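You operate a simulated robot arm through the tools that you are given. There is no shell and no other tool.

Carry out the task below with a simulated robot arm. There is one attempt and no reset: what you move stays moved.

JOB
Set the oldest peas on the orange mat; shut the newest in the drawer.
Fine: go by the dates on the three peas tins; the third tin stays. Set down upright: what you pick out.

The check looks at the end state, three seconds after you hand in, the way a careful person would. Anything else that was tipped, shoved, dropped, spilled or broken makes it a failure.

ROBOT AND FRAMES
A 7-joint arm with a two-finger parallel gripper on a trunk, on a base that moves. Base frame: it is fixed to the floor where the robot stands at the start and does not move with it; the origin is under the middle of the robot, x ahead of it, y to its left, z up; the surface under the hand at the start is at about z = 84. Lengths are in cm, angles in rad, forces in N, time in s.
It reaches about 96.4 cm from its shoulder. Its first joint turns from -2.897 to 2.897 rad. Places, roughly: inside of the pantry drawer [60, 20, 60]; orange mat [50, 10, 80]; pantry drawer [50, 20, 70]. Payload 1.57 kg.
Tool frame: the origin (TCP) lies between the finger pads and is the grasp point; the fingertips stand 3 cm ahead of it; z points along the fingers, y is the line along which they close. The gripper opens to 11 cm. The fingers are 2.4 cm wide and 1.2 cm thick; the gripper's body (4.8 by 11.2 cm) begins 7.8 cm behind the TCP.
Orientation is told as [roll, pitch, yaw] about the base's x, y, z axes, in that order, counted from this pose: with the fingers straight down and closing along the base's y, the tool's x points along the base's -x, its y along +y and its z along -z.

CONTROLS
- The arm moves only by the tool step_arm. Its argument "moves" is a list of rows, each a list of 7 numbers: the shift along the base's x, y, z in cm, then the turn, a rotation vector about the base's x, y, z in rad, then the finger opening in cm, from 0 to 11. In form: [[x, y, z, ax, ay, az, jaw], ...]. A call has 1 to 20 rows; each row shifts and turns the commanded pose from where the row before left it. Each row takes 0.2 s and may step no farther than 5 cm and 0.15 rad from the row before; otherwise, or with a gripper value out of range, the whole call is refused. A pose out of reach is approached as far as the arm can. The call stops where the force on the tool passes 40 N (or 10 N more than at its start, if that is more) or the arm is blocked; 0.2 s more then pass. Each finger travels about 10.8 cm/s and halts on what it meets, pressing with about 32 N; the grip force reading is that of the motor and also rises with nothing between the fingers. The clock runs only during rows and for 0.2 s after the last one: add rows that do not move to give the fingers time. It gives the time, the measured TCP pose, the force on the tool (base axes), the opening and the grip force at its end, in the units of the frame above (readings bear some noise), with the torque about the TCP (base axes, N m) and any sound that the robot's microphone picked up.
- Cameras (640 x 400 px; columns grow to the right, rows downward): "scene" is now at [48.06, 20.92, 149.6]; the picture's right is [0.18, -0.98, 0.00], its down [-0.92, -0.17, -0.36] and it looks along [0.36, 0.07, -0.93] (base axes); focal length 214 px, centre (320, 200). "wrist" rides on the gripper at [7, 1.6, -14.1] in the tool frame; the picture's right is [-0.23, 0.97, 0.00], its down [-0.86, -0.20, -0.48] and it looks along [-0.47, -0.11, 0.88] (tool axes); focal length 222 px, centre (320, 200). There is no depth. A picture from a camera that has moved, and an enlarged one, comes with that camera's place and axes in the base frame and with its lens.
- capture(camera): a new picture of that camera. No time passes.
- slide_trunk(by): slides the trunk up (or, below 0, down) by that many cm; the arm and the scene camera ride with it, the base frame stays. It gives what a move gives, with no picture.
- drive_base(legs): drives the robot by 1 to 6 legs, each [ahead, left, turn to the left] in cm, cm and rad, along the robot's own axes; the way and the turn of a leg run together, so that a leg with both is an arc; at most 150 cm and 3.142 rad a leg. The arm and the cameras ride along, it lands a little off, and it stops where it bumps. It gives what a move gives.
- turn_head(pan, tilt): turns the head with the scene camera to pan (to the left, within 1.798 rad either way) and tilt (down, from -0.506 to 1.204), counted from straight ahead of the robot. It gives what a move gives.
- inspect(camera, box): a new picture of the part [left, top, right, bottom] of that camera's present view, enlarged. No time passes.
- close_job(): hands the job in; it is judged then, once.

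Places have to be worked out from the pictures, the camera data and where the tool is seen. Open the gripper and draw the arm clear of the work before you hand the job in, unless the task says otherwise.

The tools are called as name(argument=value, ...) on one line, values as JSON. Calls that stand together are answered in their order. step_arm: Moves the arm, as the interface text tells. Its arguments: {"type":"object","properties":{"moves":{"type":"array","items":{"type":"array","items":{"type":"number"}}}},"required":["moves"]} The other tools are called the same way: slide_trunk (by) moves the trunk up or down; drive_base (legs) drives the base; turn_head (pan, tilt) turns the head that bears the scene camera; capture (camera) takes a picture; inspect (camera, box) takes an enlarged picture of a part of a camera's view; close_job () hands the job in.

At the start:

```text
time_s: 0.0
ee_pos: [69.22, 5.07, 101.31]
tool_rot: [0.0, 0.002, 0.001]
ft_force: [-0.6, 0.7, -0.6]
ft_torque: [-0.03, -0.01, -0.01]
gripper_width: 11.0
finger_force: 0.0
trunk travel left (down, up): [-57.5, 3.5]
robot x, y, heading: [-0.2, 0.02, -0.001]
head pan, tilt (commanded): [0.183, 1.201]
```

scene: 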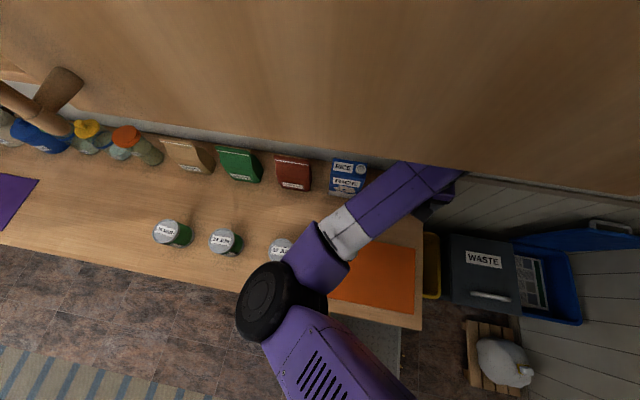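
wrist: 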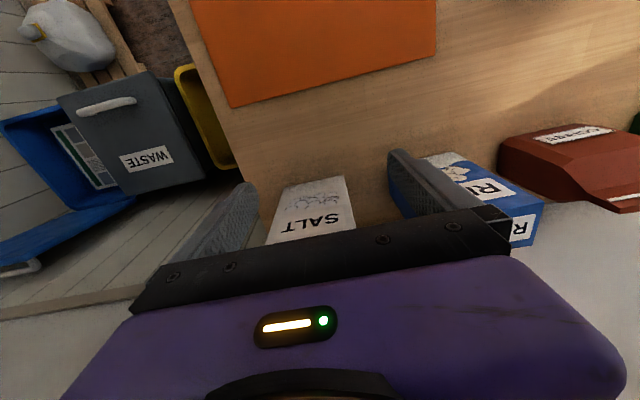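

The scene view shows three tins near the front edge of the counter, with labels on their tops. I'll enlarge them to read the dates.

inspect(camera="scene", box=[140, 205, 300, 305])

inspect(camera="scene", box=[260, 220, 340, 270])

inspect(camera="scene", box=[300, 220, 540, 400])

```text
4.00 times, centred on (220, 255) of scene
camera zoom: at [48.06, 20.92, 149.6], right [0.18, -0.98, 0.0], down [-0.92, -0.17, -0.36], along [0.36, 0.07, -0.93], focal length 858 px, centre (720, -20)
```

zoom: 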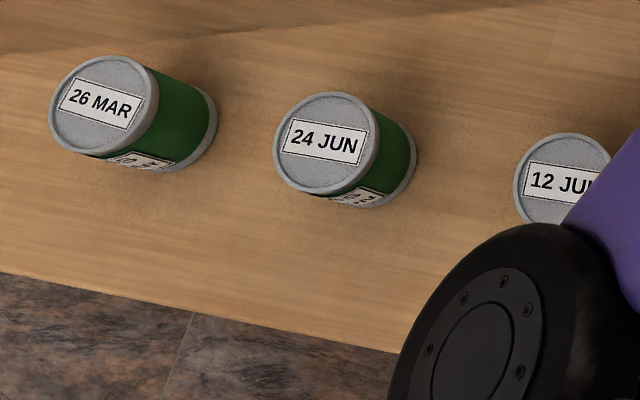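

```text
8.00 times, centred on (300, 245) of scene
camera zoom: at [48.06, 20.92, 149.6], right [0.18, -0.98, 0.0], down [-0.92, -0.17, -0.36], along [0.36, 0.07, -0.93], focal length 1716 px, centre (480, -160)
```

zoom: 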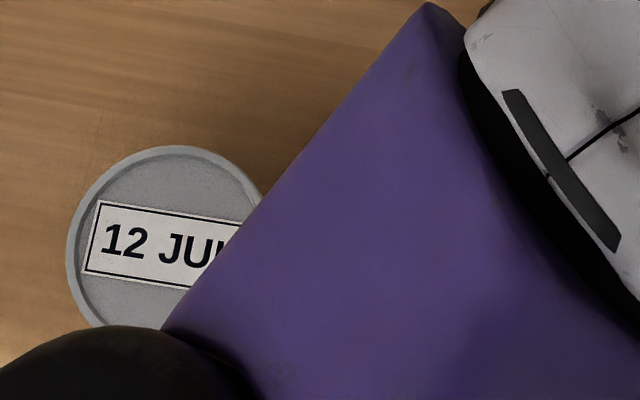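

```text
2.22 times, centred on (420, 310) of scene
camera zoom: at [48.06, 20.92, 149.6], right [0.18, -0.98, 0.0], down [-0.92, -0.17, -0.36], along [0.36, 0.07, -0.93], focal length 477 px, centre (98, -44)
```

zoom: 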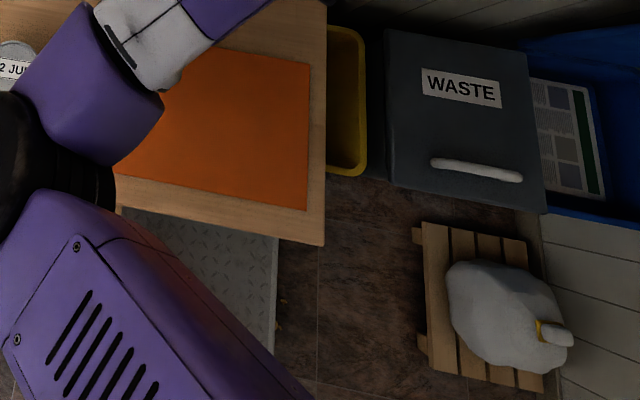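

The tops read 26 MAR, 24 JUN and 12 JU? (the last letter is hidden by the arm). There are also labels on the tins' sides that may carry the years, so I'll zoom in harder.

inspect(camera="scene", box=[160, 235, 200, 260])

inspect(camera="scene", box=[215, 240, 255, 265])

inspect(camera="scene", box=[0, 60, 320, 260])

```text
16.00 times, centred on (180, 248) of scene
camera zoom: at [48.06, 20.92, 149.6], right [0.18, -0.98, 0.0], down [-0.92, -0.17, -0.36], along [0.36, 0.07, -0.93], focal length 3432 px, centre (2560, -560)
```

zoom: 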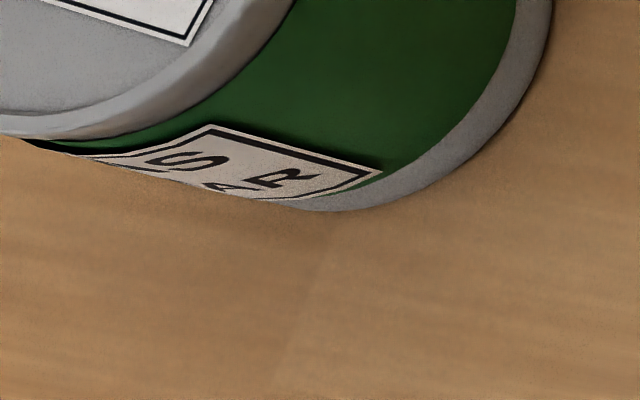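

```text
16.00 times, centred on (235, 252) of scene
camera zoom: at [48.06, 20.92, 149.6], right [0.18, -0.98, 0.0], down [-0.92, -0.17, -0.36], along [0.36, 0.07, -0.93], focal length 3432 px, centre (1680, -640)
```

zoom: 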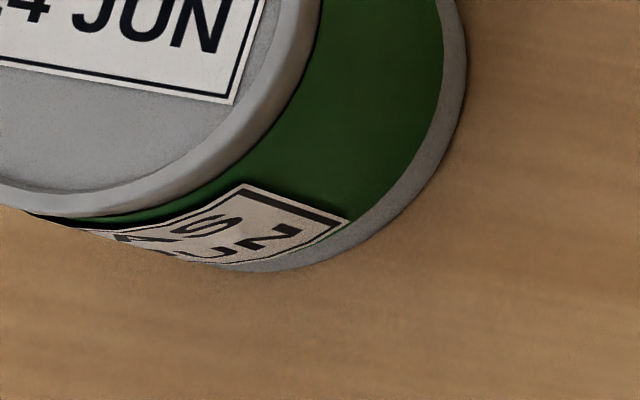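

```text
2.00 times, centred on (160, 160) of scene
camera zoom: at [48.06, 20.92, 149.6], right [0.18, -0.98, 0.0], down [-0.92, -0.17, -0.36], along [0.36, 0.07, -0.93], focal length 429 px, centre (640, 280)
```

zoom: 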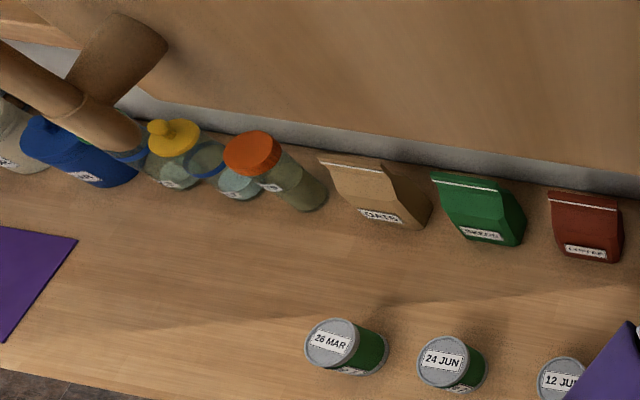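

The side labels appear to read "PEAS" plus the same date. I need the hidden month of the third tin and a view of the drawer front, so I back the base straight off; the hand is clear of the boxes when it moves in -x.

drive_base(legs=[[-45, 0, 0]])

turn_head(pan=0.4, tilt=0.9)

capture(camera="scene")

```text
time_s: 2.7
ee_pos: [24.47, 5.1, 101.19]
tool_rot: [-0.001, 0.0, 0.0]
ft_force: [0.2, -0.5, 0.5]
ft_torque: [0.01, -0.01, -0.04]
gripper_width: 10.99
finger_force: 0.1
trunk travel left (down, up): [-57.5, 3.5]
robot x, y, heading: [-44.95, 0.22, -0.004]
head pan, tilt (commanded): [0.183, 1.201]
```

```text
time_s: 3.5
ee_pos: [24.5, 5.08, 101.26]
tool_rot: [-0.001, 0.0, -0.001]
ft_force: [0.2, 0.2, -0.2]
ft_torque: [0.0, 0.02, -0.01]
gripper_width: 10.98
finger_force: 0.0
trunk travel left (down, up): [-57.5, 3.5]
robot x, y, heading: [-45.09, -0.08, 0.003]
head pan, tilt (commanded): [0.4, 0.901]
```

```text
taken
camera scene: at [4.73, 22.8, 151.57], right [0.39, -0.92, 0.0], down [-0.72, -0.3, -0.62], along [0.57, 0.24, -0.78], focal length 214 px, centre (320, 200)
```

scene: 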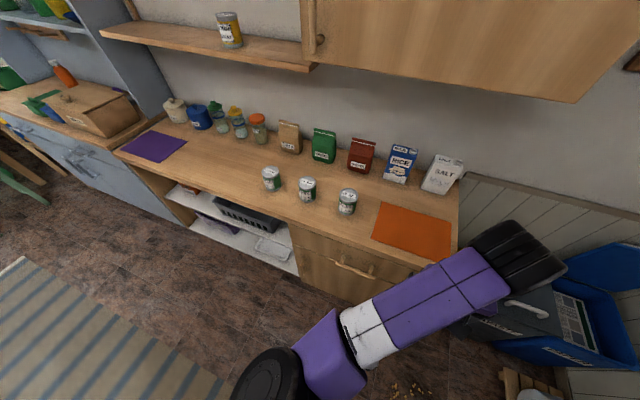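

Now all three tins and the drawer front are in view. I enlarge the tins, the drawer handle and the shelf tin.

inspect(camera="scene", box=[250, 155, 370, 230])

inspect(camera="scene", box=[320, 180, 370, 220])

inspect(camera="scene", box=[260, 210, 460, 330])

inspect(camera="scene", box=[200, 5, 260, 55])

```text
5.33 times, centred on (310, 192) of scene
camera zoom: at [4.73, 22.8, 151.57], right [0.39, -0.92, 0.0], down [-0.72, -0.3, -0.62], along [0.57, 0.24, -0.78], focal length 1144 px, centre (373, 240)
```

zoom: 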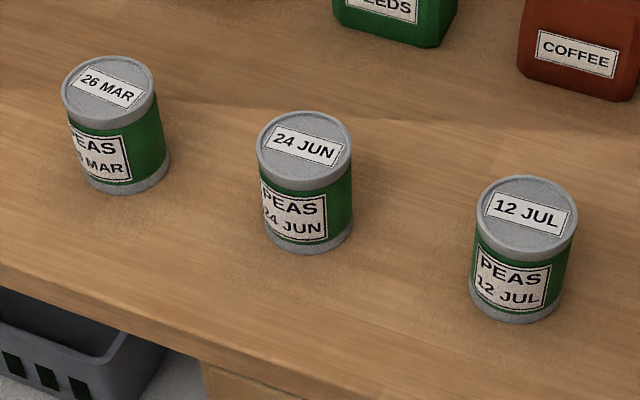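

```text
10.00 times, centred on (345, 200) of scene
camera zoom: at [4.73, 22.8, 151.57], right [0.39, -0.92, 0.0], down [-0.72, -0.3, -0.62], along [0.57, 0.24, -0.78], focal length 2145 px, centre (70, 200)
```

zoom: 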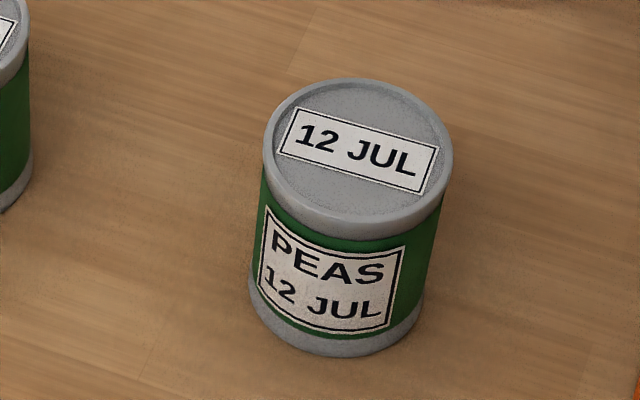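

```text
3.20 times, centred on (360, 270) of scene
camera zoom: at [4.73, 22.8, 151.57], right [0.39, -0.92, 0.0], down [-0.72, -0.3, -0.62], along [0.57, 0.24, -0.78], focal length 686 px, centre (192, -24)
```

zoom: 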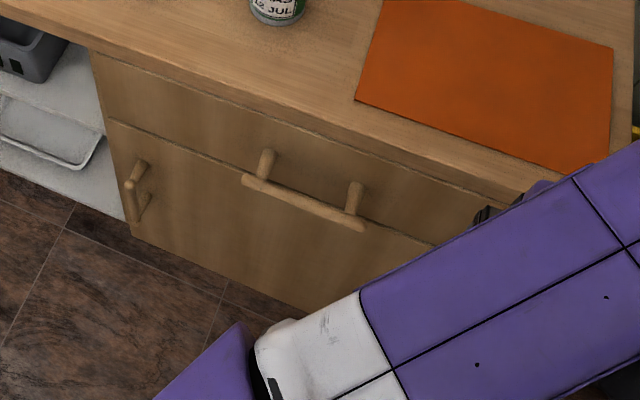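

```text
8.00 times, centred on (230, 30) of scene
camera zoom: at [4.73, 22.8, 151.57], right [0.39, -0.92, 0.0], down [-0.72, -0.3, -0.62], along [0.57, 0.24, -0.78], focal length 1716 px, centre (1040, 1560)
```

zoom: 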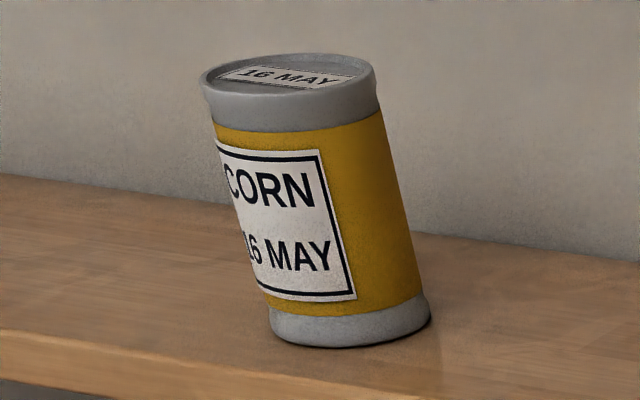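

The dates are now clear: oldest 26 MAR (at about x 53.5, y 64.8), newest 12 JUL (about 54.2, 32.6), and 24 JUN stays (53.8, 48.9). Tin tops are near z 92, and the mat spans about x 45–63, y -5–20. I lower the trunk for a second view of the drawer handle, with the hand clear of the counter edge at x ≈ 43.

slide_trunk(by=-20)

turn_head(pan=0.1, tilt=0.8)

capture(camera="scene")

capture(camera="wrist")

```text
time_s: 5.7
ee_pos: [24.4, 5.07, 81.3]
tool_rot: [0.0, -0.001, 0.0]
ft_force: [-0.1, 0.2, -0.4]
ft_torque: [-0.02, 0.01, 0.01]
gripper_width: 11.0
finger_force: 0.0
trunk travel left (down, up): [-37.5, 23.5]
robot x, y, heading: [-44.9, 0.06, -0.003]
head pan, tilt (commanded): [0.4, 0.901]
```

```text
time_s: 6.5
ee_pos: [24.37, 5.14, 81.29]
tool_rot: [0.0, -0.001, 0.001]
ft_force: [-0.5, -0.1, 0.5]
ft_torque: [0.02, -0.02, 0.0]
gripper_width: 10.98
finger_force: 0.1
trunk travel left (down, up): [-37.5, 23.5]
robot x, y, heading: [-45.36, 0.1, -0.003]
head pan, tilt (commanded): [0.099, 0.799]
```

```text
taken
camera scene: at [5.8, 20.67, 132.37], right [0.1, -1.0, 0.0], down [-0.71, -0.07, -0.7], along [0.69, 0.07, -0.72], focal length 214 px, centre (320, 200)
```

scene: 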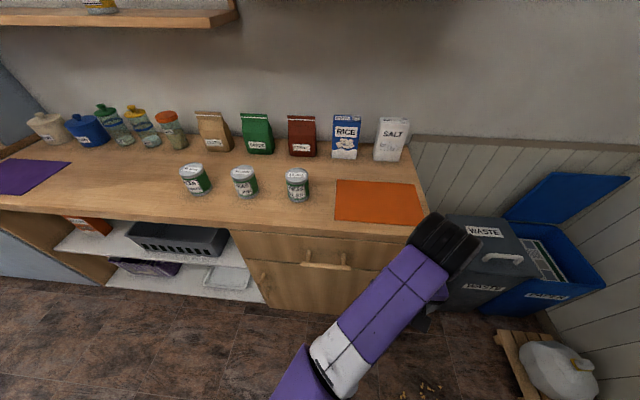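

```text
taken
camera wrist: at [17.43, 6.74, 95.35], right [0.23, 0.97, 0.0], down [0.86, -0.2, 0.48], along [0.47, -0.11, -0.88], focal length 222 px, centre (320, 200)
```

wrist: 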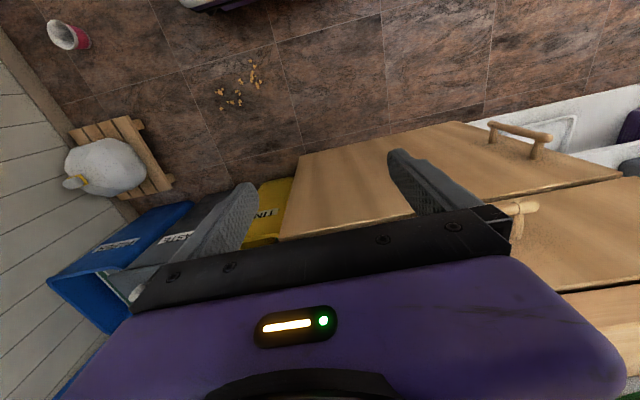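

inspect(camera="scene", box=[220, 190, 440, 310])

```text
2.91 times, centred on (330, 250) of scene
camera zoom: at [5.8, 20.67, 132.37], right [0.1, -1.0, 0.0], down [-0.71, -0.07, -0.7], along [0.69, 0.07, -0.72], focal length 624 px, centre (291, 54)
```

zoom: 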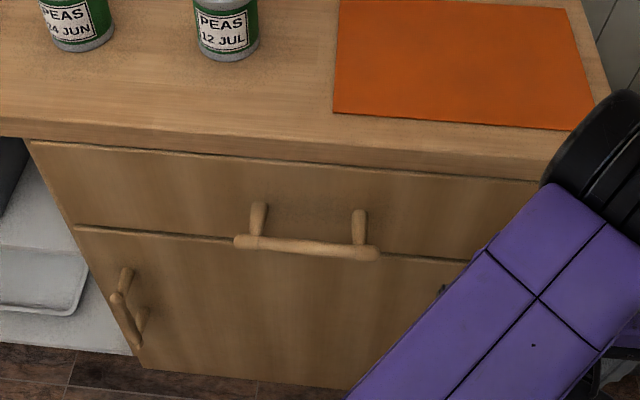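

Triangulating, the drawer's bar handle runs along y ≈ 14.5–30 at about x 38.3, z 68.5, and the drawer face is at x ≈ 43. I'll turn the hand so it points forward with the fingers closing vertically; first the yaw and a shift left, clear of the counter.

step_arm(moves=[[-0.5, 1.5, 0, 0, 0, 0.1428, 11], [-0.5, 1.5, 0, 0, 0, 0.1428, 11], [-0.5, 1.5, 0, 0, 0, 0.1428, 11], [-0.5, 1.5, 0, 0, 0, 0.1428, 11], [-0.5, 1.5, 0, 0, 0, 0.1428, 11], [-0.5, 1.5, 0, 0, 0, 0.1428, 11], [-0.5, 1.5, 0, 0, 0, 0.1428, 11], [-0.5, 1.5, 0, 0, 0, 0.1428, 11], [-0.5, 1.5, 0, 0, 0, 0.1428, 11], [-0.5, 1.5, 0, 0, 0, 0.1428, 11], [-0.5, 1.9, 0, 0, 0, 0.1428, 11], [0, 0, 0, 0, 0, 0, 11]])

```text
time_s: 9.1
ee_pos: [18.93, 22.03, 81.24]
tool_rot: [-0.002, 0.0, 1.571]
ft_force: [0.9, -0.6, -0.4]
ft_torque: [-0.04, 0.05, 0.0]
gripper_width: 10.99
finger_force: 0.1
trunk travel left (down, up): [-37.5, 23.5]
robot x, y, heading: [-45.12, -0.06, -0.002]
head pan, tilt (commanded): [0.099, 0.799]
```

The yaw reached 1.571 without trouble. Now I pitch the hand forward while lowering to handle height.

step_arm(moves=[[0, 0, -1.1, 0, -0.1428, 0, 11], [0, 0, -1.1, 0, -0.1428, 0, 11], [0, 0, -1.1, 0, -0.1428, 0, 11], [0, 0, -1.1, 0, -0.1428, 0, 11], [0, 0, -1.1, 0, -0.1428, 0, 11], [0, 0, -1.1, 0, -0.1428, 0, 11], [0, 0, -1.1, 0, -0.1428, 0, 11], [0, 0, -1.1, 0, -0.1428, 0, 11], [0, 0, -1.1, 0, -0.1428, 0, 11], [0, 0, -1.4, 0, -0.1428, 0, 11], [0, 0, -1.4, 0, -0.1428, 0, 11], [0, 0, 0, 0, 0, 0, 11]])

capture(camera="wrist")

capture(camera="scene")

```text
time_s: 11.7
ee_pos: [18.92, 21.88, 68.5]
tool_rot: [-1.571, -0.001, 1.569]
ft_force: [-0.8, 0.5, -0.8]
ft_torque: [-0.05, 0.02, 0.02]
gripper_width: 10.99
finger_force: 0.0
trunk travel left (down, up): [-37.5, 23.5]
robot x, y, heading: [-45.21, 0.38, -0.001]
head pan, tilt (commanded): [0.099, 0.799]
```

```text
taken
camera wrist: at [4.75, 14.99, 66.87], right [0.0, 0.23, -0.97], down [-0.48, 0.86, 0.2], along [0.88, 0.46, 0.11], focal length 222 px, centre (320, 200)
```

wrist: 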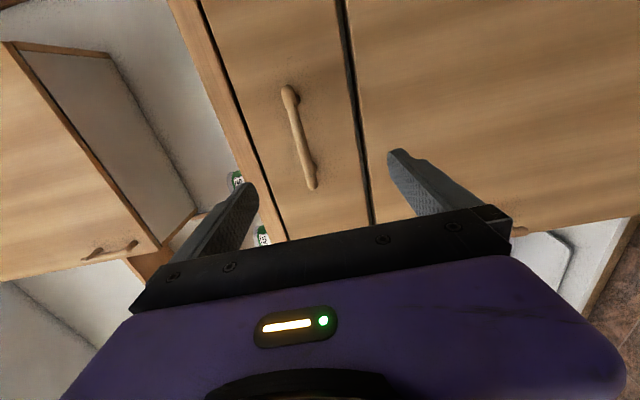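

```text
taken
camera scene: at [5.79, 20.68, 132.37], right [0.1, -1.0, 0.0], down [-0.71, -0.07, -0.7], along [0.69, 0.07, -0.72], focal length 214 px, centre (320, 200)
```

scene: 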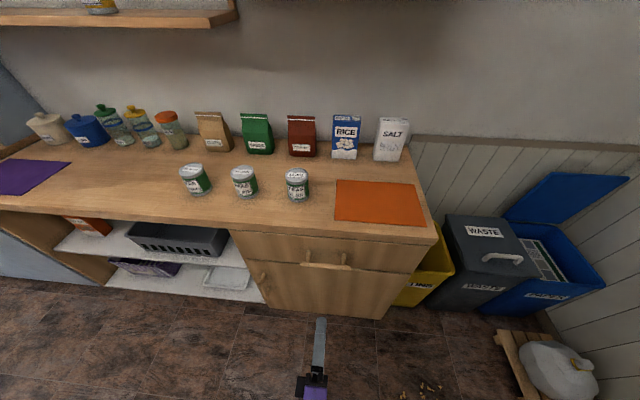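

The wrist view refines the handle: combining rays gives a bar at about (36.8, 21.8, 71.5) and the drawer face at x ≈ 41. I raise to z 71.4, narrow the jaw to 6 and advance until the pads straddle the bar.

step_arm(moves=[[0, 0, 2.9, 0, 0, 0, 6], [3, 0, 0, 0, 0, 0, 6], [3, 0, 0, 0, 0, 0, 6], [2, 0, 0, 0, 0, 0, 6], [0, 0, 0, 0, 0, 0, 6]])

capture(camera="wrist")

inspect(camera="scene", box=[220, 210, 420, 335])

```text
time_s: 12.9
ee_pos: [26.9, 21.83, 71.54]
tool_rot: [-1.572, -0.001, 1.571]
ft_force: [0.1, 0.0, -0.5]
ft_torque: [-0.01, 0.0, -0.01]
gripper_width: 5.99
finger_force: 0.1
trunk travel left (down, up): [-37.5, 23.5]
robot x, y, heading: [-44.79, 0.08, -0.006]
head pan, tilt (commanded): [0.099, 0.799]
```

```text
taken
camera wrist: at [12.77, 14.98, 69.71], right [0.0, 0.23, -0.97], down [-0.48, 0.85, 0.2], along [0.88, 0.47, 0.11], focal length 222 px, centre (320, 200)
```

wrist: 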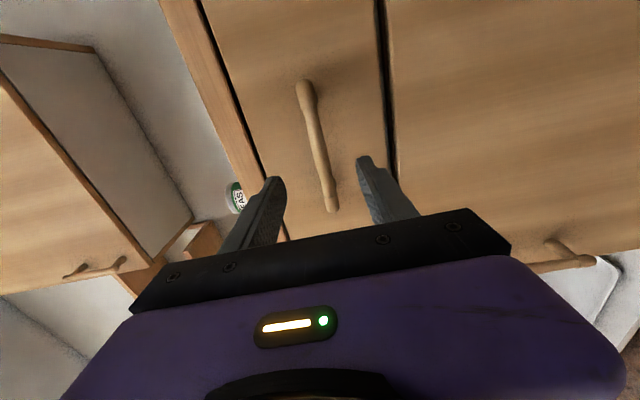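

```text
3.20 times, centred on (320, 272) of scene
camera zoom: at [5.79, 20.67, 132.37], right [0.1, -1.0, 0.0], down [-0.71, -0.07, -0.7], along [0.69, 0.07, -0.72], focal length 686 px, centre (320, -32)
```

zoom: 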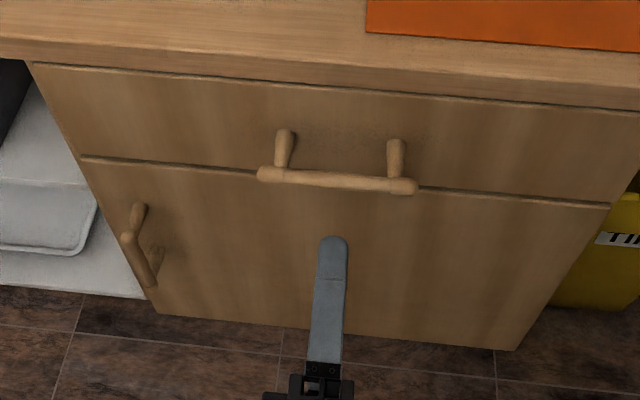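

The wrist ray puts the bar at z ≈ 71.3 when x is 36.8, level with the tool and centred in y. I advance the last 9.5 cm in small steps.

step_arm(moves=[[2, 0, 0, 0, 0, 0, 6], [2, 0, 0, 0, 0, 0, 6], [2, 0, 0, 0, 0, 0, 6], [1.5, 0, 0, 0, 0, 0, 6], [1, 0, 0, 0, 0, 0, 6], [0.8, 0, 0, 0, 0, 0, 6], [0, 0, 0, 0, 0, 0, 6]])

capture(camera="wrist")

inspect(camera="scene", box=[220, 210, 420, 335])

```text
time_s: 14.5
ee_pos: [36.22, 21.95, 71.42]
tool_rot: [-1.572, 0.001, 1.572]
ft_force: [-0.2, -0.1, -0.2]
ft_torque: [0.0, -0.02, -0.01]
gripper_width: 5.99
finger_force: 0.0
trunk travel left (down, up): [-37.5, 23.5]
robot x, y, heading: [-44.72, 0.26, -0.005]
head pan, tilt (commanded): [0.099, 0.799]
```

```text
taken
camera wrist: at [22.1, 15.01, 69.79], right [0.0, 0.23, -0.97], down [-0.48, 0.85, 0.2], along [0.88, 0.47, 0.11], focal length 222 px, centre (320, 200)
```

wrist: 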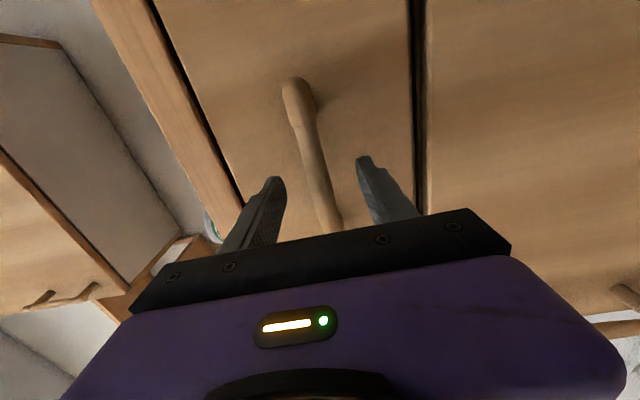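

```text
3.20 times, centred on (320, 272) of scene
camera zoom: at [5.8, 20.67, 132.37], right [0.1, -1.0, 0.0], down [-0.71, -0.07, -0.7], along [0.69, 0.07, -0.72], focal length 686 px, centre (320, -32)
```

zoom: 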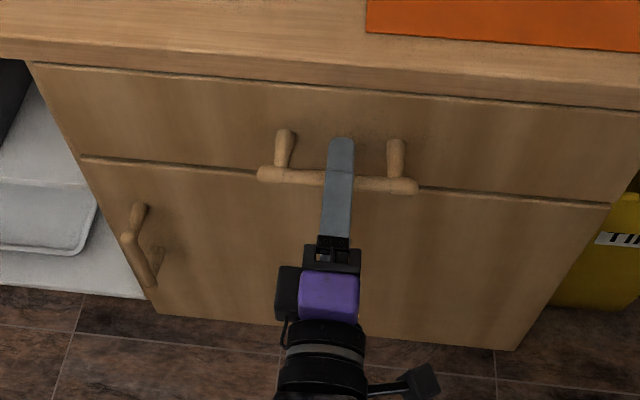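

The upper finger now overlaps the bar and no contact is felt. I close on the bar.

step_arm(moves=[[0, 0, 0, 0, 0, 0, 3], [0, 0, 0, 0, 0, 0, 0], [0, 0, 0, 0, 0, 0, 0], [0, 0, 0, 0, 0, 0, 0]])

```text
time_s: 15.5
ee_pos: [36.23, 22.04, 71.49]
tool_rot: [-1.568, -0.001, 1.57]
ft_force: [-0.6, -0.5, -8.0]
ft_torque: [-0.1, 0.04, 0.1]
gripper_width: 1.75
finger_force: 32.4
trunk travel left (down, up): [-37.5, 23.5]
robot x, y, heading: [-44.85, 0.05, -0.0]
head pan, tilt (commanded): [0.099, 0.799]
```

The bar is gripped (1.75 cm wide). A small downward adjustment relieves the -8 N, then I pull gently in -x.

step_arm(moves=[[0, 0, -0.2, 0, 0, 0, 0], [-0.5, 0, 0, 0, 0, 0, 0], [-1, 0, 0, 0, 0, 0, 0], [-1, 0, 0, 0, 0, 0, 0], [-1, 0, 0, 0, 0, 0, 0], [-1, 0, 0, 0, 0, 0, 0], [0, 0, 0, 0, 0, 0, 0]])

capture(camera="scene")

```text
time_s: 17.1
ee_pos: [31.77, 21.97, 71.37]
tool_rot: [-1.574, -0.003, 1.568]
ft_force: [2.5, -4.3, 13.5]
ft_torque: [-0.1, -0.05, 0.05]
gripper_width: 1.8
finger_force: 32.9
trunk travel left (down, up): [-37.5, 23.5]
robot x, y, heading: [-44.75, 0.23, 0.003]
head pan, tilt (commanded): [0.099, 0.799]
```

```text
taken
camera scene: at [5.77, 20.65, 132.4], right [0.1, -1.0, 0.0], down [-0.71, -0.07, -0.7], along [0.69, 0.07, -0.72], focal length 214 px, centre (320, 200)
```

scene: 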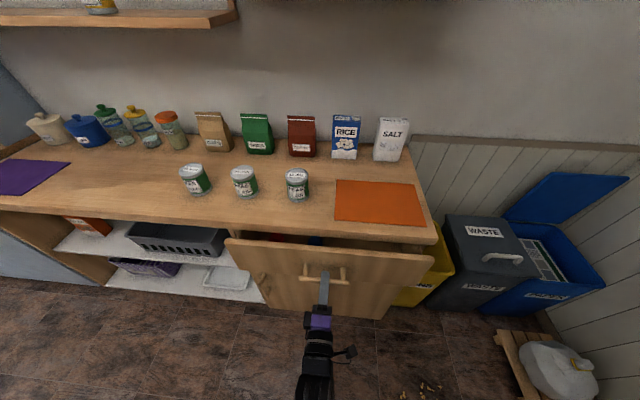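

The drawer is sliding out easily and some items are visible inside. I keep pulling another 16 cm.

step_arm(moves=[[-1.2, 0, 0.1, 0, 0, 0, 0], [-1.2, 0, 0, 0, 0, 0, 0], [-1.2, 0, 0, 0, 0, 0, 0], [-1.2, 0, 0, 0, 0, 0, 0], [-1.2, 0, 0, 0, 0, 0, 0], [-1.2, 0, 0, 0, 0, 0, 0], [-1.2, 0, 0, 0, 0, 0, 0], [-1.2, 0, 0, 0, 0, 0, 0], [-1.2, 0, 0, 0, 0, 0, 0], [-1.2, 0, 0, 0, 0, 0, 0], [-1.2, 0, 0, 0, 0, 0, 0], [-1.2, 0, 0, 0, 0, 0, 0], [-1, 0, 0, 0, 0, 0, 0], [-0.5, 0, 0, 0, 0, 0, 0], [0, 0, 0, 0, 0, 0, 0]])

capture(camera="scene")

```text
time_s: 20.3
ee_pos: [15.81, 21.92, 71.42]
tool_rot: [-1.572, -0.002, 1.571]
ft_force: [-1.3, -7.8, 11.8]
ft_torque: [-0.15, -0.08, 0.07]
gripper_width: 1.77
finger_force: 32.4
trunk travel left (down, up): [-37.5, 23.5]
robot x, y, heading: [-44.74, 0.17, -0.001]
head pan, tilt (commanded): [0.099, 0.799]
```

```text
taken
camera scene: at [5.77, 20.64, 132.39], right [0.1, -1.0, 0.0], down [-0.71, -0.07, -0.7], along [0.69, 0.07, -0.72], focal length 214 px, centre (320, 200)
```

scene: 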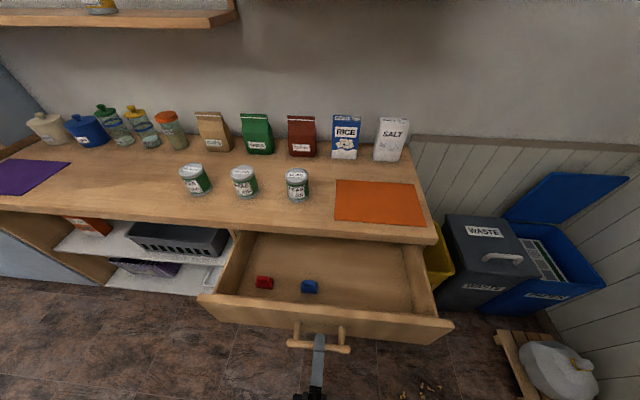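

The drawer is open about 20 cm with only two small items on its left-middle (near y 41 and y 26), so the right part around (31, 10) is free. I release the handle, back off in -x, then rise.

step_arm(moves=[[0, 0, 0, 0, 0, 0, 5], [0, 0, 0, 0, 0, 0, 5], [0, 0, 0, 0, 0, 0, 5], [-1, 0, 0, 0, 0, 0, 5], [-2, 0, 0, 0, 0, 0, 5], [-2, 0, 0, 0, 0, 0, 5], [-2, 0, 0, 0, 0, 0, 5], [0, 0, 0, 0, 0, 0, 5]])

capture(camera="scene")

```text
time_s: 22.1
ee_pos: [8.75, 21.94, 71.33]
tool_rot: [-1.57, -0.003, 1.567]
ft_force: [-0.4, -0.3, 0.8]
ft_torque: [0.0, -0.06, 0.01]
gripper_width: 5.02
finger_force: 0.0
trunk travel left (down, up): [-37.5, 23.5]
robot x, y, heading: [-44.8, -0.08, -0.004]
head pan, tilt (commanded): [0.099, 0.799]
```

```text
taken
camera scene: at [5.8, 20.67, 132.37], right [0.1, -1.0, 0.0], down [-0.71, -0.07, -0.7], along [0.69, 0.07, -0.72], focal length 214 px, centre (320, 200)
```

scene: 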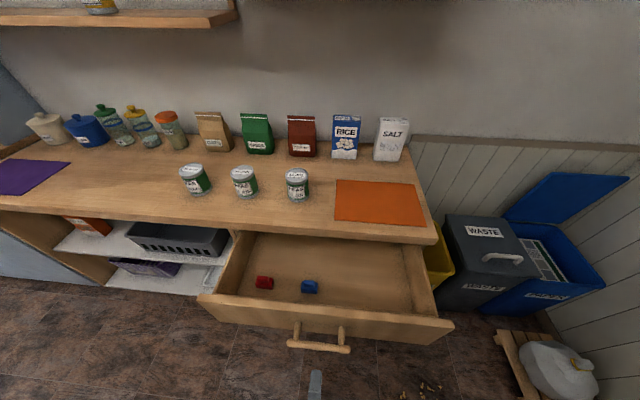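

The handle is free and the drawer stays open. I raise the hand and pitch it back to pointing straight down.

step_arm(moves=[[0, 0, 4, 0, 0, 0, 8], [0, 0, 4, 0, 0, 0, 11], [0, 0, 4, 0, 0, 0, 11], [0, 0, 4, 0, 0, 0, 11], [0, 0, 4, 0, 0, 0, 11], [0, 0, 1, 0, 0.1428, 0, 11], [0, 0, 1, 0, 0.1428, 0, 11], [0, 0, 1, 0, 0.1428, 0, 11], [0, 0, 1, 0, 0.1428, 0, 11], [0, 0, 1, 0, 0.1428, 0, 11], [0, 0, 1, 0, 0.1428, 0, 11], [0, 0, 1, 0, 0.1428, 0, 11], [0, 0, 1, 0, 0.1428, 0, 11], [0, 0, 1, 0, 0.1428, 0, 11], [0, 0, 1, 0, 0.1428, 0, 11], [0, 0, 1, 0, 0.1428, 0, 11], [0, 0, 0, 0, 0, 0, 11]])

turn_head(pan=0.0, tilt=1.204)

capture(camera="scene")

```text
time_s: 25.7
ee_pos: [9.33, 26.44, 100.26]
tool_rot: [0.001, -0.001, 1.57]
ft_force: [0.7, -0.2, 0.5]
ft_torque: [-0.01, -0.02, -0.02]
gripper_width: 11.03
finger_force: 0.0
out of reach, approached as far as the arm can: row 8, 9, 10, 11
trunk travel left (down, up): [-37.5, 23.5]
robot x, y, heading: [-45.03, -0.14, -0.0]
head pan, tilt (commanded): [0.099, 0.799]
```

```text
time_s: 26.6
ee_pos: [9.33, 26.44, 100.21]
tool_rot: [-0.001, -0.001, 1.569]
ft_force: [0.0, -0.4, 0.2]
ft_torque: [0.01, -0.02, 0.02]
gripper_width: 10.98
finger_force: 0.1
trunk travel left (down, up): [-37.5, 23.5]
robot x, y, heading: [-44.73, 0.03, 0.004]
head pan, tilt (commanded): [0.0, 1.201]
```

```text
taken
camera scene: at [3.37, 19.87, 129.6], right [0.0, -1.0, 0.0], down [-0.93, 0.0, -0.36], along [0.36, 0.0, -0.93], focal length 214 px, centre (320, 200)
```

scene: 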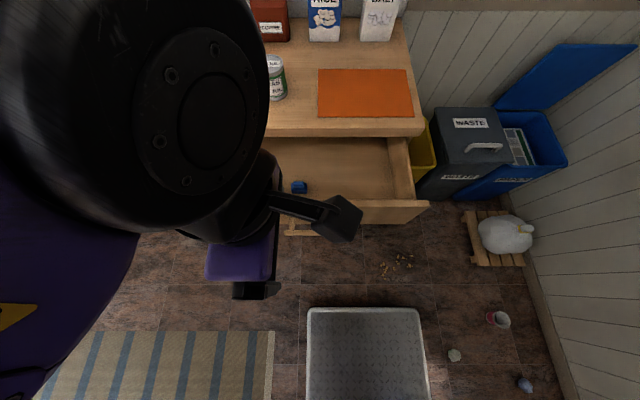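

The hand points down again (some rows were near the reach limit because the wrist was close in). I undo the yaw while moving the hand forward to a comfortable pose, then look at the robot's own body to judge clearances.

step_arm(moves=[[1.3, -1.6, 0, 0, 0, -0.1428, 11], [1.3, -1.6, 0, 0, 0, -0.1428, 11], [1.3, -1.6, 0, 0, 0, -0.1428, 11], [1.3, -1.6, 0, 0, 0, -0.1428, 11], [1.3, -1.6, 0, 0, 0, -0.1428, 11], [1.3, -1.6, 0, 0, 0, -0.1428, 11], [1.3, -1.6, 0, 0, 0, -0.1428, 11], [1.3, -1.6, 0, 0, 0, -0.1428, 11], [1.3, -1.6, 0, 0, 0, -0.1428, 11], [1.3, -1.6, 0, 0, 0, -0.1428, 11], [1.3, -1.6, 0, 0, 0, -0.1428, 11], [0, 0, 0, 0, 0, 0, 11]])

turn_head(pan=-1.79, tilt=0.9)

capture(camera="scene")

```text
time_s: 29.1
ee_pos: [23.6, 8.81, 100.16]
tool_rot: [0.0, 0.001, -0.002]
ft_force: [0.0, 0.6, -0.1]
ft_torque: [0.03, 0.0, 0.0]
gripper_width: 10.98
finger_force: 0.1
trunk travel left (down, up): [-37.5, 23.5]
robot x, y, heading: [-44.82, 0.25, -0.004]
head pan, tilt (commanded): [0.0, 1.201]
```

```text
time_s: 30.9
ee_pos: [23.7, 8.75, 100.11]
tool_rot: [0.0, -0.001, -0.001]
ft_force: [-0.4, 0.6, 0.1]
ft_torque: [0.01, 0.0, 0.01]
gripper_width: 10.99
finger_force: 0.1
trunk travel left (down, up): [-37.5, 23.5]
robot x, y, heading: [-44.93, 0.0, 0.0]
head pan, tilt (commanded): [-1.791, 0.901]
```

```text
taken
camera scene: at [-3.88, 12.51, 131.58], right [-0.98, 0.22, 0.0], down [0.17, 0.76, -0.62], along [-0.14, -0.61, -0.78], focal length 214 px, centre (320, 200)
```

scene: 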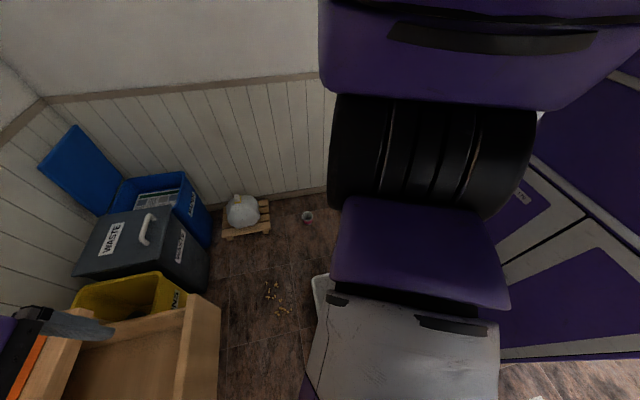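

The torso sits well behind the arm, and only the low platform is ahead, which passes under the open drawer. I drive ahead 30 and left 24, bringing the hand (tips z ≈ 97) over the 12 JUL tin (top z ≈ 92).

drive_base(legs=[[15, 24, 0], [15, 0, 0]])

turn_head(pan=0.0, tilt=1.0)

capture(camera="scene")

capture(camera="wrist")

```text
time_s: 33.9
ee_pos: [53.99, 32.61, 100.1]
tool_rot: [0.001, 0.0, 0.0]
ft_force: [1.1, 0.1, 0.4]
ft_torque: [0.01, 0.01, 0.0]
gripper_width: 11.01
finger_force: 0.0
trunk travel left (down, up): [-37.5, 23.5]
robot x, y, heading: [-14.31, 23.69, 0.004]
head pan, tilt (commanded): [-1.791, 0.901]
```

```text
time_s: 35.7
ee_pos: [54.08, 32.72, 100.08]
tool_rot: [0.001, 0.0, 0.001]
ft_force: [0.1, 0.4, -0.1]
ft_torque: [0.0, -0.01, 0.02]
gripper_width: 11.01
finger_force: 0.0
trunk travel left (down, up): [-37.5, 23.5]
robot x, y, heading: [-14.78, 23.92, -0.002]
head pan, tilt (commanded): [0.0, 1.0]
```

```text
taken
camera scene: at [35.08, 43.7, 130.86], right [0.0, -1.0, 0.0], down [-0.84, 0.0, -0.54], along [0.54, 0.0, -0.84], focal length 214 px, centre (320, 200)
```

scene: 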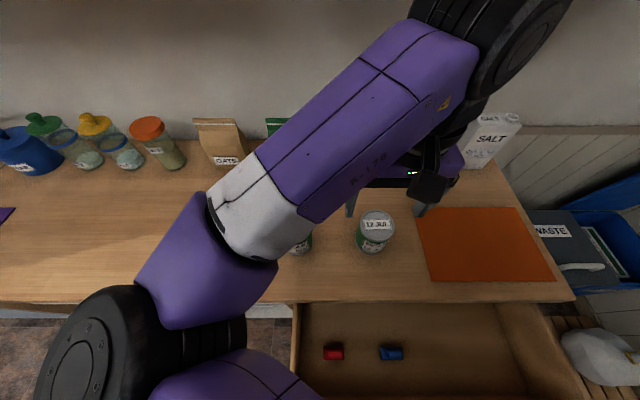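

```text
taken
camera wrist: at [46.99, 34.31, 114.18], right [0.23, 0.97, 0.0], down [0.86, -0.2, 0.48], along [0.47, -0.11, -0.88], focal length 222 px, centre (320, 200)
```

wrist: 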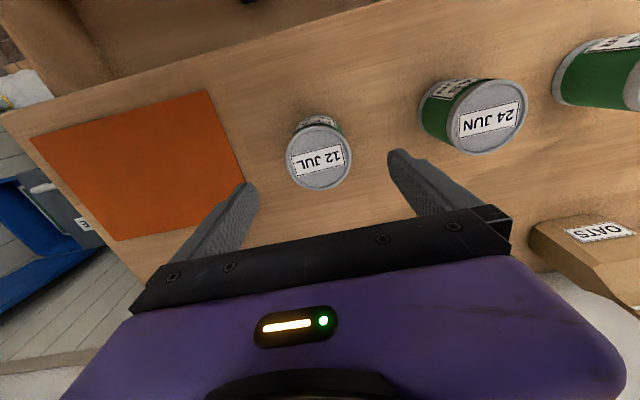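

Both views put the tin at about (54.2, 32.5), within 0.2 cm of the TCP. I nudge and descend to z ≈ 88.6, straddling the tin, without closing yet.

step_arm(moves=[[0.1, -0.15, -3, 0, 0, 0, 11], [0, 0, -3, 0, 0, 0, 11], [0, 0, -3, 0, 0, 0, 11], [0, 0, -1.5, 0, 0, 0, 11], [0, 0, -1, 0, 0, 0, 11], [0, 0, 0, 0, 0, 0, 11]])

capture(camera="wrist")

capture(camera="scene")

```text
time_s: 37.1
ee_pos: [54.09, 32.52, 88.5]
tool_rot: [-0.001, -0.001, 0.0]
ft_force: [0.5, 0.2, -0.1]
ft_torque: [-0.01, 0.01, -0.02]
gripper_width: 11.0
finger_force: 0.0
trunk travel left (down, up): [-37.5, 23.5]
robot x, y, heading: [-14.32, 23.78, 0.001]
head pan, tilt (commanded): [0.0, 1.0]
```

```text
taken
camera wrist: at [47.11, 34.16, 102.58], right [0.23, 0.97, 0.0], down [0.86, -0.2, 0.48], along [0.47, -0.11, -0.88], focal length 222 px, centre (320, 200)
```

wrist: 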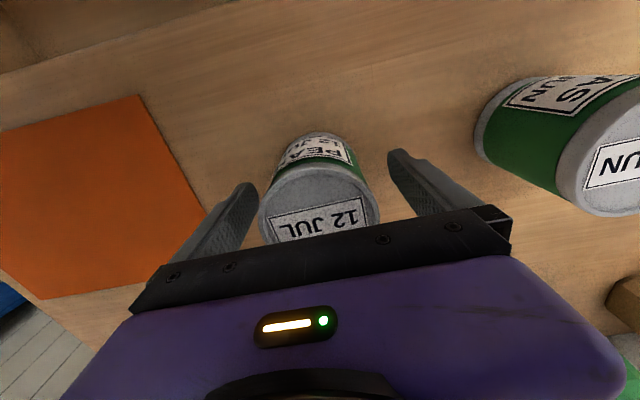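

```text
taken
camera scene: at [35.08, 43.71, 130.86], right [0.0, -1.0, 0.0], down [-0.84, 0.0, -0.54], along [0.54, 0.0, -0.84], focal length 214 px, centre (320, 200)
```

scene: 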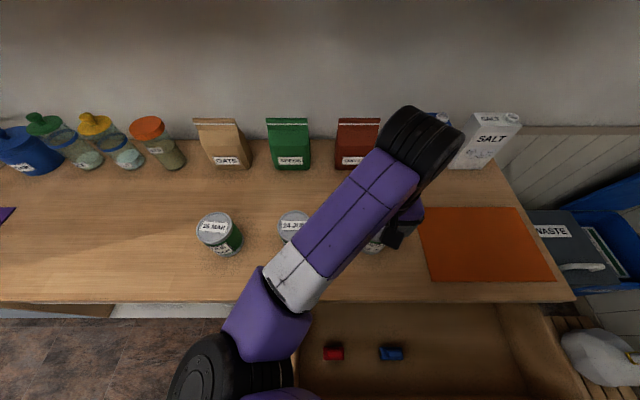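

The tin is centred between the fingers with no contact. I close the gripper.

step_arm(moves=[[0, 0, 0, 0, 0, 0, 8], [0, 0, 0, 0, 0, 0, 6], [0, 0, 0, 0, 0, 0, 4], [0, 0, 0, 0, 0, 0, 4], [0, 0, 0, 0, 0, 0, 4]])

```text
time_s: 38.3
ee_pos: [54.17, 32.44, 88.44]
tool_rot: [0.0, -0.001, 0.0]
ft_force: [-0.2, -1.3, 0.1]
ft_torque: [0.0, -0.02, 0.02]
gripper_width: 6.77
finger_force: 32.2
trunk travel left (down, up): [-37.5, 23.5]
robot x, y, heading: [-14.55, 23.63, -0.001]
head pan, tilt (commanded): [0.0, 1.0]
```

The tin is held (6.77 cm, 32 N). I lift it 13 cm, well above the other tins.

step_arm(moves=[[0, 0, 1, 0, 0, 0, 4], [0, 0, 2, 0, 0, 0, 4], [0, 0, 3, 0, 0, 0, 4], [0, 0, 3, 0, 0, 0, 4], [0, 0, 3, 0, 0, 0, 4], [0, 0, 1, 0, 0, 0, 4], [0, 0, 0, 0, 0, 0, 4]])

capture(camera="wrist")

```text
time_s: 39.9
ee_pos: [54.09, 32.51, 101.41]
tool_rot: [0.002, 0.001, -0.001]
ft_force: [-0.4, 0.4, -4.0]
ft_torque: [-0.03, -0.01, -0.01]
gripper_width: 6.75
finger_force: 32.0
trunk travel left (down, up): [-37.5, 23.5]
robot x, y, heading: [-14.43, 23.99, -0.0]
head pan, tilt (commanded): [0.0, 1.0]
```

```text
taken
camera wrist: at [47.06, 34.18, 115.6], right [0.23, 0.97, 0.0], down [0.86, -0.2, 0.48], along [0.47, -0.11, -0.88], focal length 222 px, centre (320, 200)
```

wrist: 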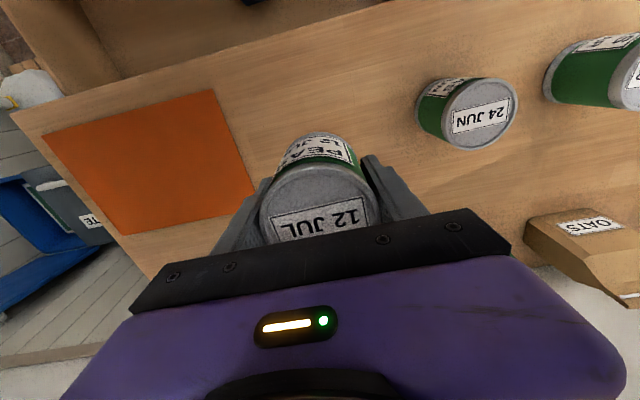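

The 12 JUL tin is held upright, weighing about 4 N. I drive back 23 and then right 22 to bring it above the free part of the open drawer.

drive_base(legs=[[-23, 0, 0], [0, -22.5, 0]])

turn_head(pan=0.0, tilt=1.0)

capture(camera="scene")

capture(camera="wrist")

```text
time_s: 42.9
ee_pos: [31.04, 9.82, 101.53]
tool_rot: [-0.001, 0.0, 0.0]
ft_force: [0.7, 0.4, -4.9]
ft_torque: [0.01, 0.01, 0.0]
gripper_width: 6.77
finger_force: 32.1
trunk travel left (down, up): [-37.5, 23.5]
robot x, y, heading: [-37.4, 1.21, -0.002]
head pan, tilt (commanded): [0.0, 1.0]
```

```text
time_s: 43.5
ee_pos: [30.94, 9.84, 101.59]
tool_rot: [0.0, 0.0, 0.001]
ft_force: [1.3, 0.1, -4.0]
ft_torque: [0.05, -0.01, -0.03]
gripper_width: 6.78
finger_force: 32.0
trunk travel left (down, up): [-37.5, 23.5]
robot x, y, heading: [-37.73, 1.1, 0.004]
head pan, tilt (commanded): [0.0, 1.0]
```

```text
taken
camera scene: at [12.09, 21.02, 130.85], right [0.0, -1.0, 0.0], down [-0.84, 0.0, -0.54], along [0.54, 0.0, -0.84], focal length 214 px, centre (320, 200)
```

scene: 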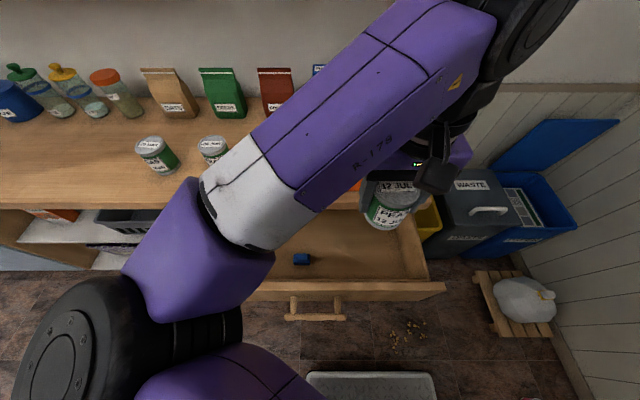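

```text
taken
camera wrist: at [24.07, 11.51, 115.56], right [0.23, 0.97, 0.0], down [0.86, -0.2, 0.48], along [0.47, -0.11, -0.88], focal length 222 px, centre (320, 200)
```

wrist: 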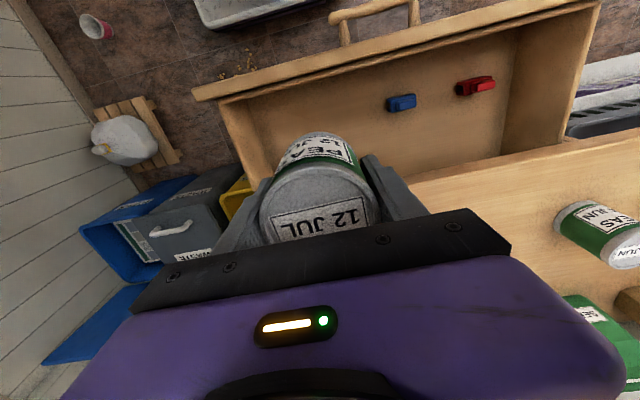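

The tin hangs over the right-hand free area of the drawer (blue item at y ≈ 26.7, right wall at y ≈ -7, front wall at x ≈ 22.7, counter edge x ≈ 41). I lower it to z ≈ 73, keeping the bottom above the drawer floor.

step_arm(moves=[[0, 0, -3, 0, 0, 0, 4], [0, 0, -3, 0, 0, 0, 4], [0, 0, -3, 0, 0, 0, 4], [0, 0, -3, 0, 0, 0, 4], [0, 0, -3, 0, 0, 0, 4], [0, 0, -3, 0, 0, 0, 4], [0, 0, -3, 0, 0, 0, 4], [0, 0, -3, 0, 0, 0, 4], [0, 0, -2.5, 0, 0, 0, 4], [0, 0, -2, 0, 0, 0, 4], [0, 0, 0, 0, 0, 0, 4]])

capture(camera="scene")

capture(camera="wrist")

```text
time_s: 45.9
ee_pos: [31.06, 9.88, 72.96]
tool_rot: [0.0, 0.0, 0.001]
ft_force: [0.6, 0.4, -4.2]
ft_torque: [-0.02, 0.0, -0.01]
gripper_width: 6.77
finger_force: 32.0
trunk travel left (down, up): [-37.5, 23.5]
robot x, y, heading: [-37.78, 0.68, 0.001]
head pan, tilt (commanded): [0.0, 1.0]
```

```text
taken
camera scene: at [12.09, 21.02, 130.85], right [0.0, -1.0, 0.0], down [-0.84, 0.0, -0.54], along [0.54, 0.0, -0.84], focal length 214 px, centre (320, 200)
```

scene: 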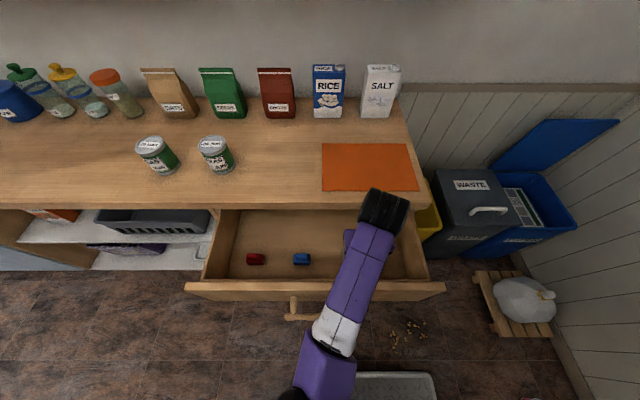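

```text
taken
camera wrist: at [24.08, 11.59, 87.07], right [0.23, 0.97, 0.0], down [0.86, -0.2, 0.48], along [0.47, -0.11, -0.88], focal length 222 px, centre (320, 200)
```

wrist: 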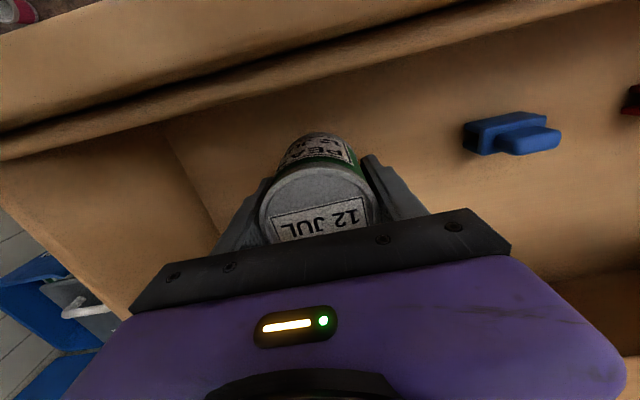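

Everything is clear and the reading shows only the tin's weight. I descend in half-centimetre steps, watching for contact.

step_arm(moves=[[0, 0, -0.7, 0, 0, 0, 4], [0, 0, -0.7, 0, 0, 0, 4], [0, 0, -0.5, 0, 0, 0, 4], [0, 0, -0.5, 0, 0, 0, 4]])

```text
time_s: 46.9
ee_pos: [31.0, 9.76, 70.58]
tool_rot: [0.001, 0.001, 0.0]
ft_force: [0.0, -0.3, -3.9]
ft_torque: [-0.01, 0.04, -0.01]
gripper_width: 6.77
finger_force: 32.4
trunk travel left (down, up): [-37.5, 23.5]
robot x, y, heading: [-37.18, 1.42, -0.004]
head pan, tilt (commanded): [0.0, 1.0]
```

No contact yet at z 70.6; I continue down gently.

step_arm(moves=[[0, 0, -0.4, 0, 0, 0, 4], [0, 0, -0.3, 0, 0, 0, 4], [0, 0, -0.3, 0, 0, 0, 4]])

```text
time_s: 47.7
ee_pos: [30.9, 9.94, 69.63]
tool_rot: [0.0, 0.0, 0.0]
ft_force: [-0.2, 0.2, -5.4]
ft_torque: [0.0, -0.02, 0.02]
gripper_width: 6.73
finger_force: 32.2
trunk travel left (down, up): [-37.5, 23.5]
robot x, y, heading: [-37.49, 1.01, -0.003]
head pan, tilt (commanded): [0.0, 1.0]
```

step_arm(moves=[[0, 0, -0.3, 0, 0, 0, 4], [0, 0, -0.3, 0, 0, 0, 4]])

capture(camera="wrist")

```text
time_s: 48.3
ee_pos: [31.13, 10.02, 69.2]
tool_rot: [0.0, -0.003, 0.0]
ft_force: [2.3, -1.6, 25.9]
ft_torque: [0.23, -0.06, -0.08]
gripper_width: 6.77
finger_force: 32.2
trunk travel left (down, up): [-37.5, 23.5]
robot x, y, heading: [-37.15, 0.99, -0.001]
head pan, tilt (commanded): [0.0, 1.0]
```

```text
taken
camera wrist: at [24.04, 11.56, 83.2], right [0.23, 0.97, 0.0], down [0.85, -0.2, 0.48], along [0.47, -0.11, -0.88], focal length 222 px, centre (320, 200)
```

wrist: 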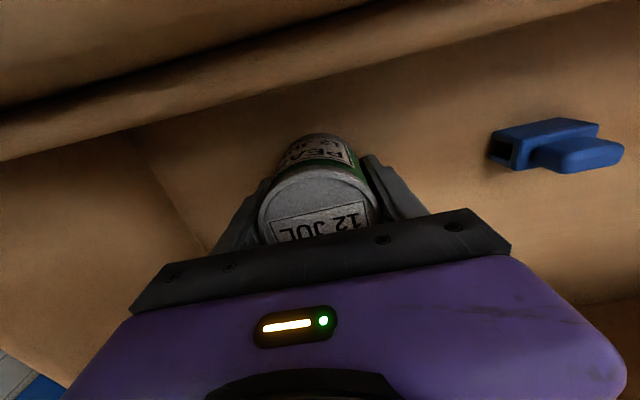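

The tin has touched the drawer floor at TCP z ≈ 69.2 (26 N up). I ease up 0.2 to relieve the push and open the fingers.

step_arm(moves=[[0, 0, 0.2, 0, 0, 0, 4], [0, 0, 0, 0, 0, 0, 4]])

```text
time_s: 48.9
ee_pos: [31.06, 9.85, 69.15]
tool_rot: [0.001, -0.001, 0.002]
ft_force: [2.5, 1.9, 5.0]
ft_torque: [0.01, -0.37, 0.07]
gripper_width: 6.75
finger_force: 31.9
trunk travel left (down, up): [-37.5, 23.5]
robot x, y, heading: [-38.09, 1.1, -0.002]
head pan, tilt (commanded): [0.0, 1.0]
```

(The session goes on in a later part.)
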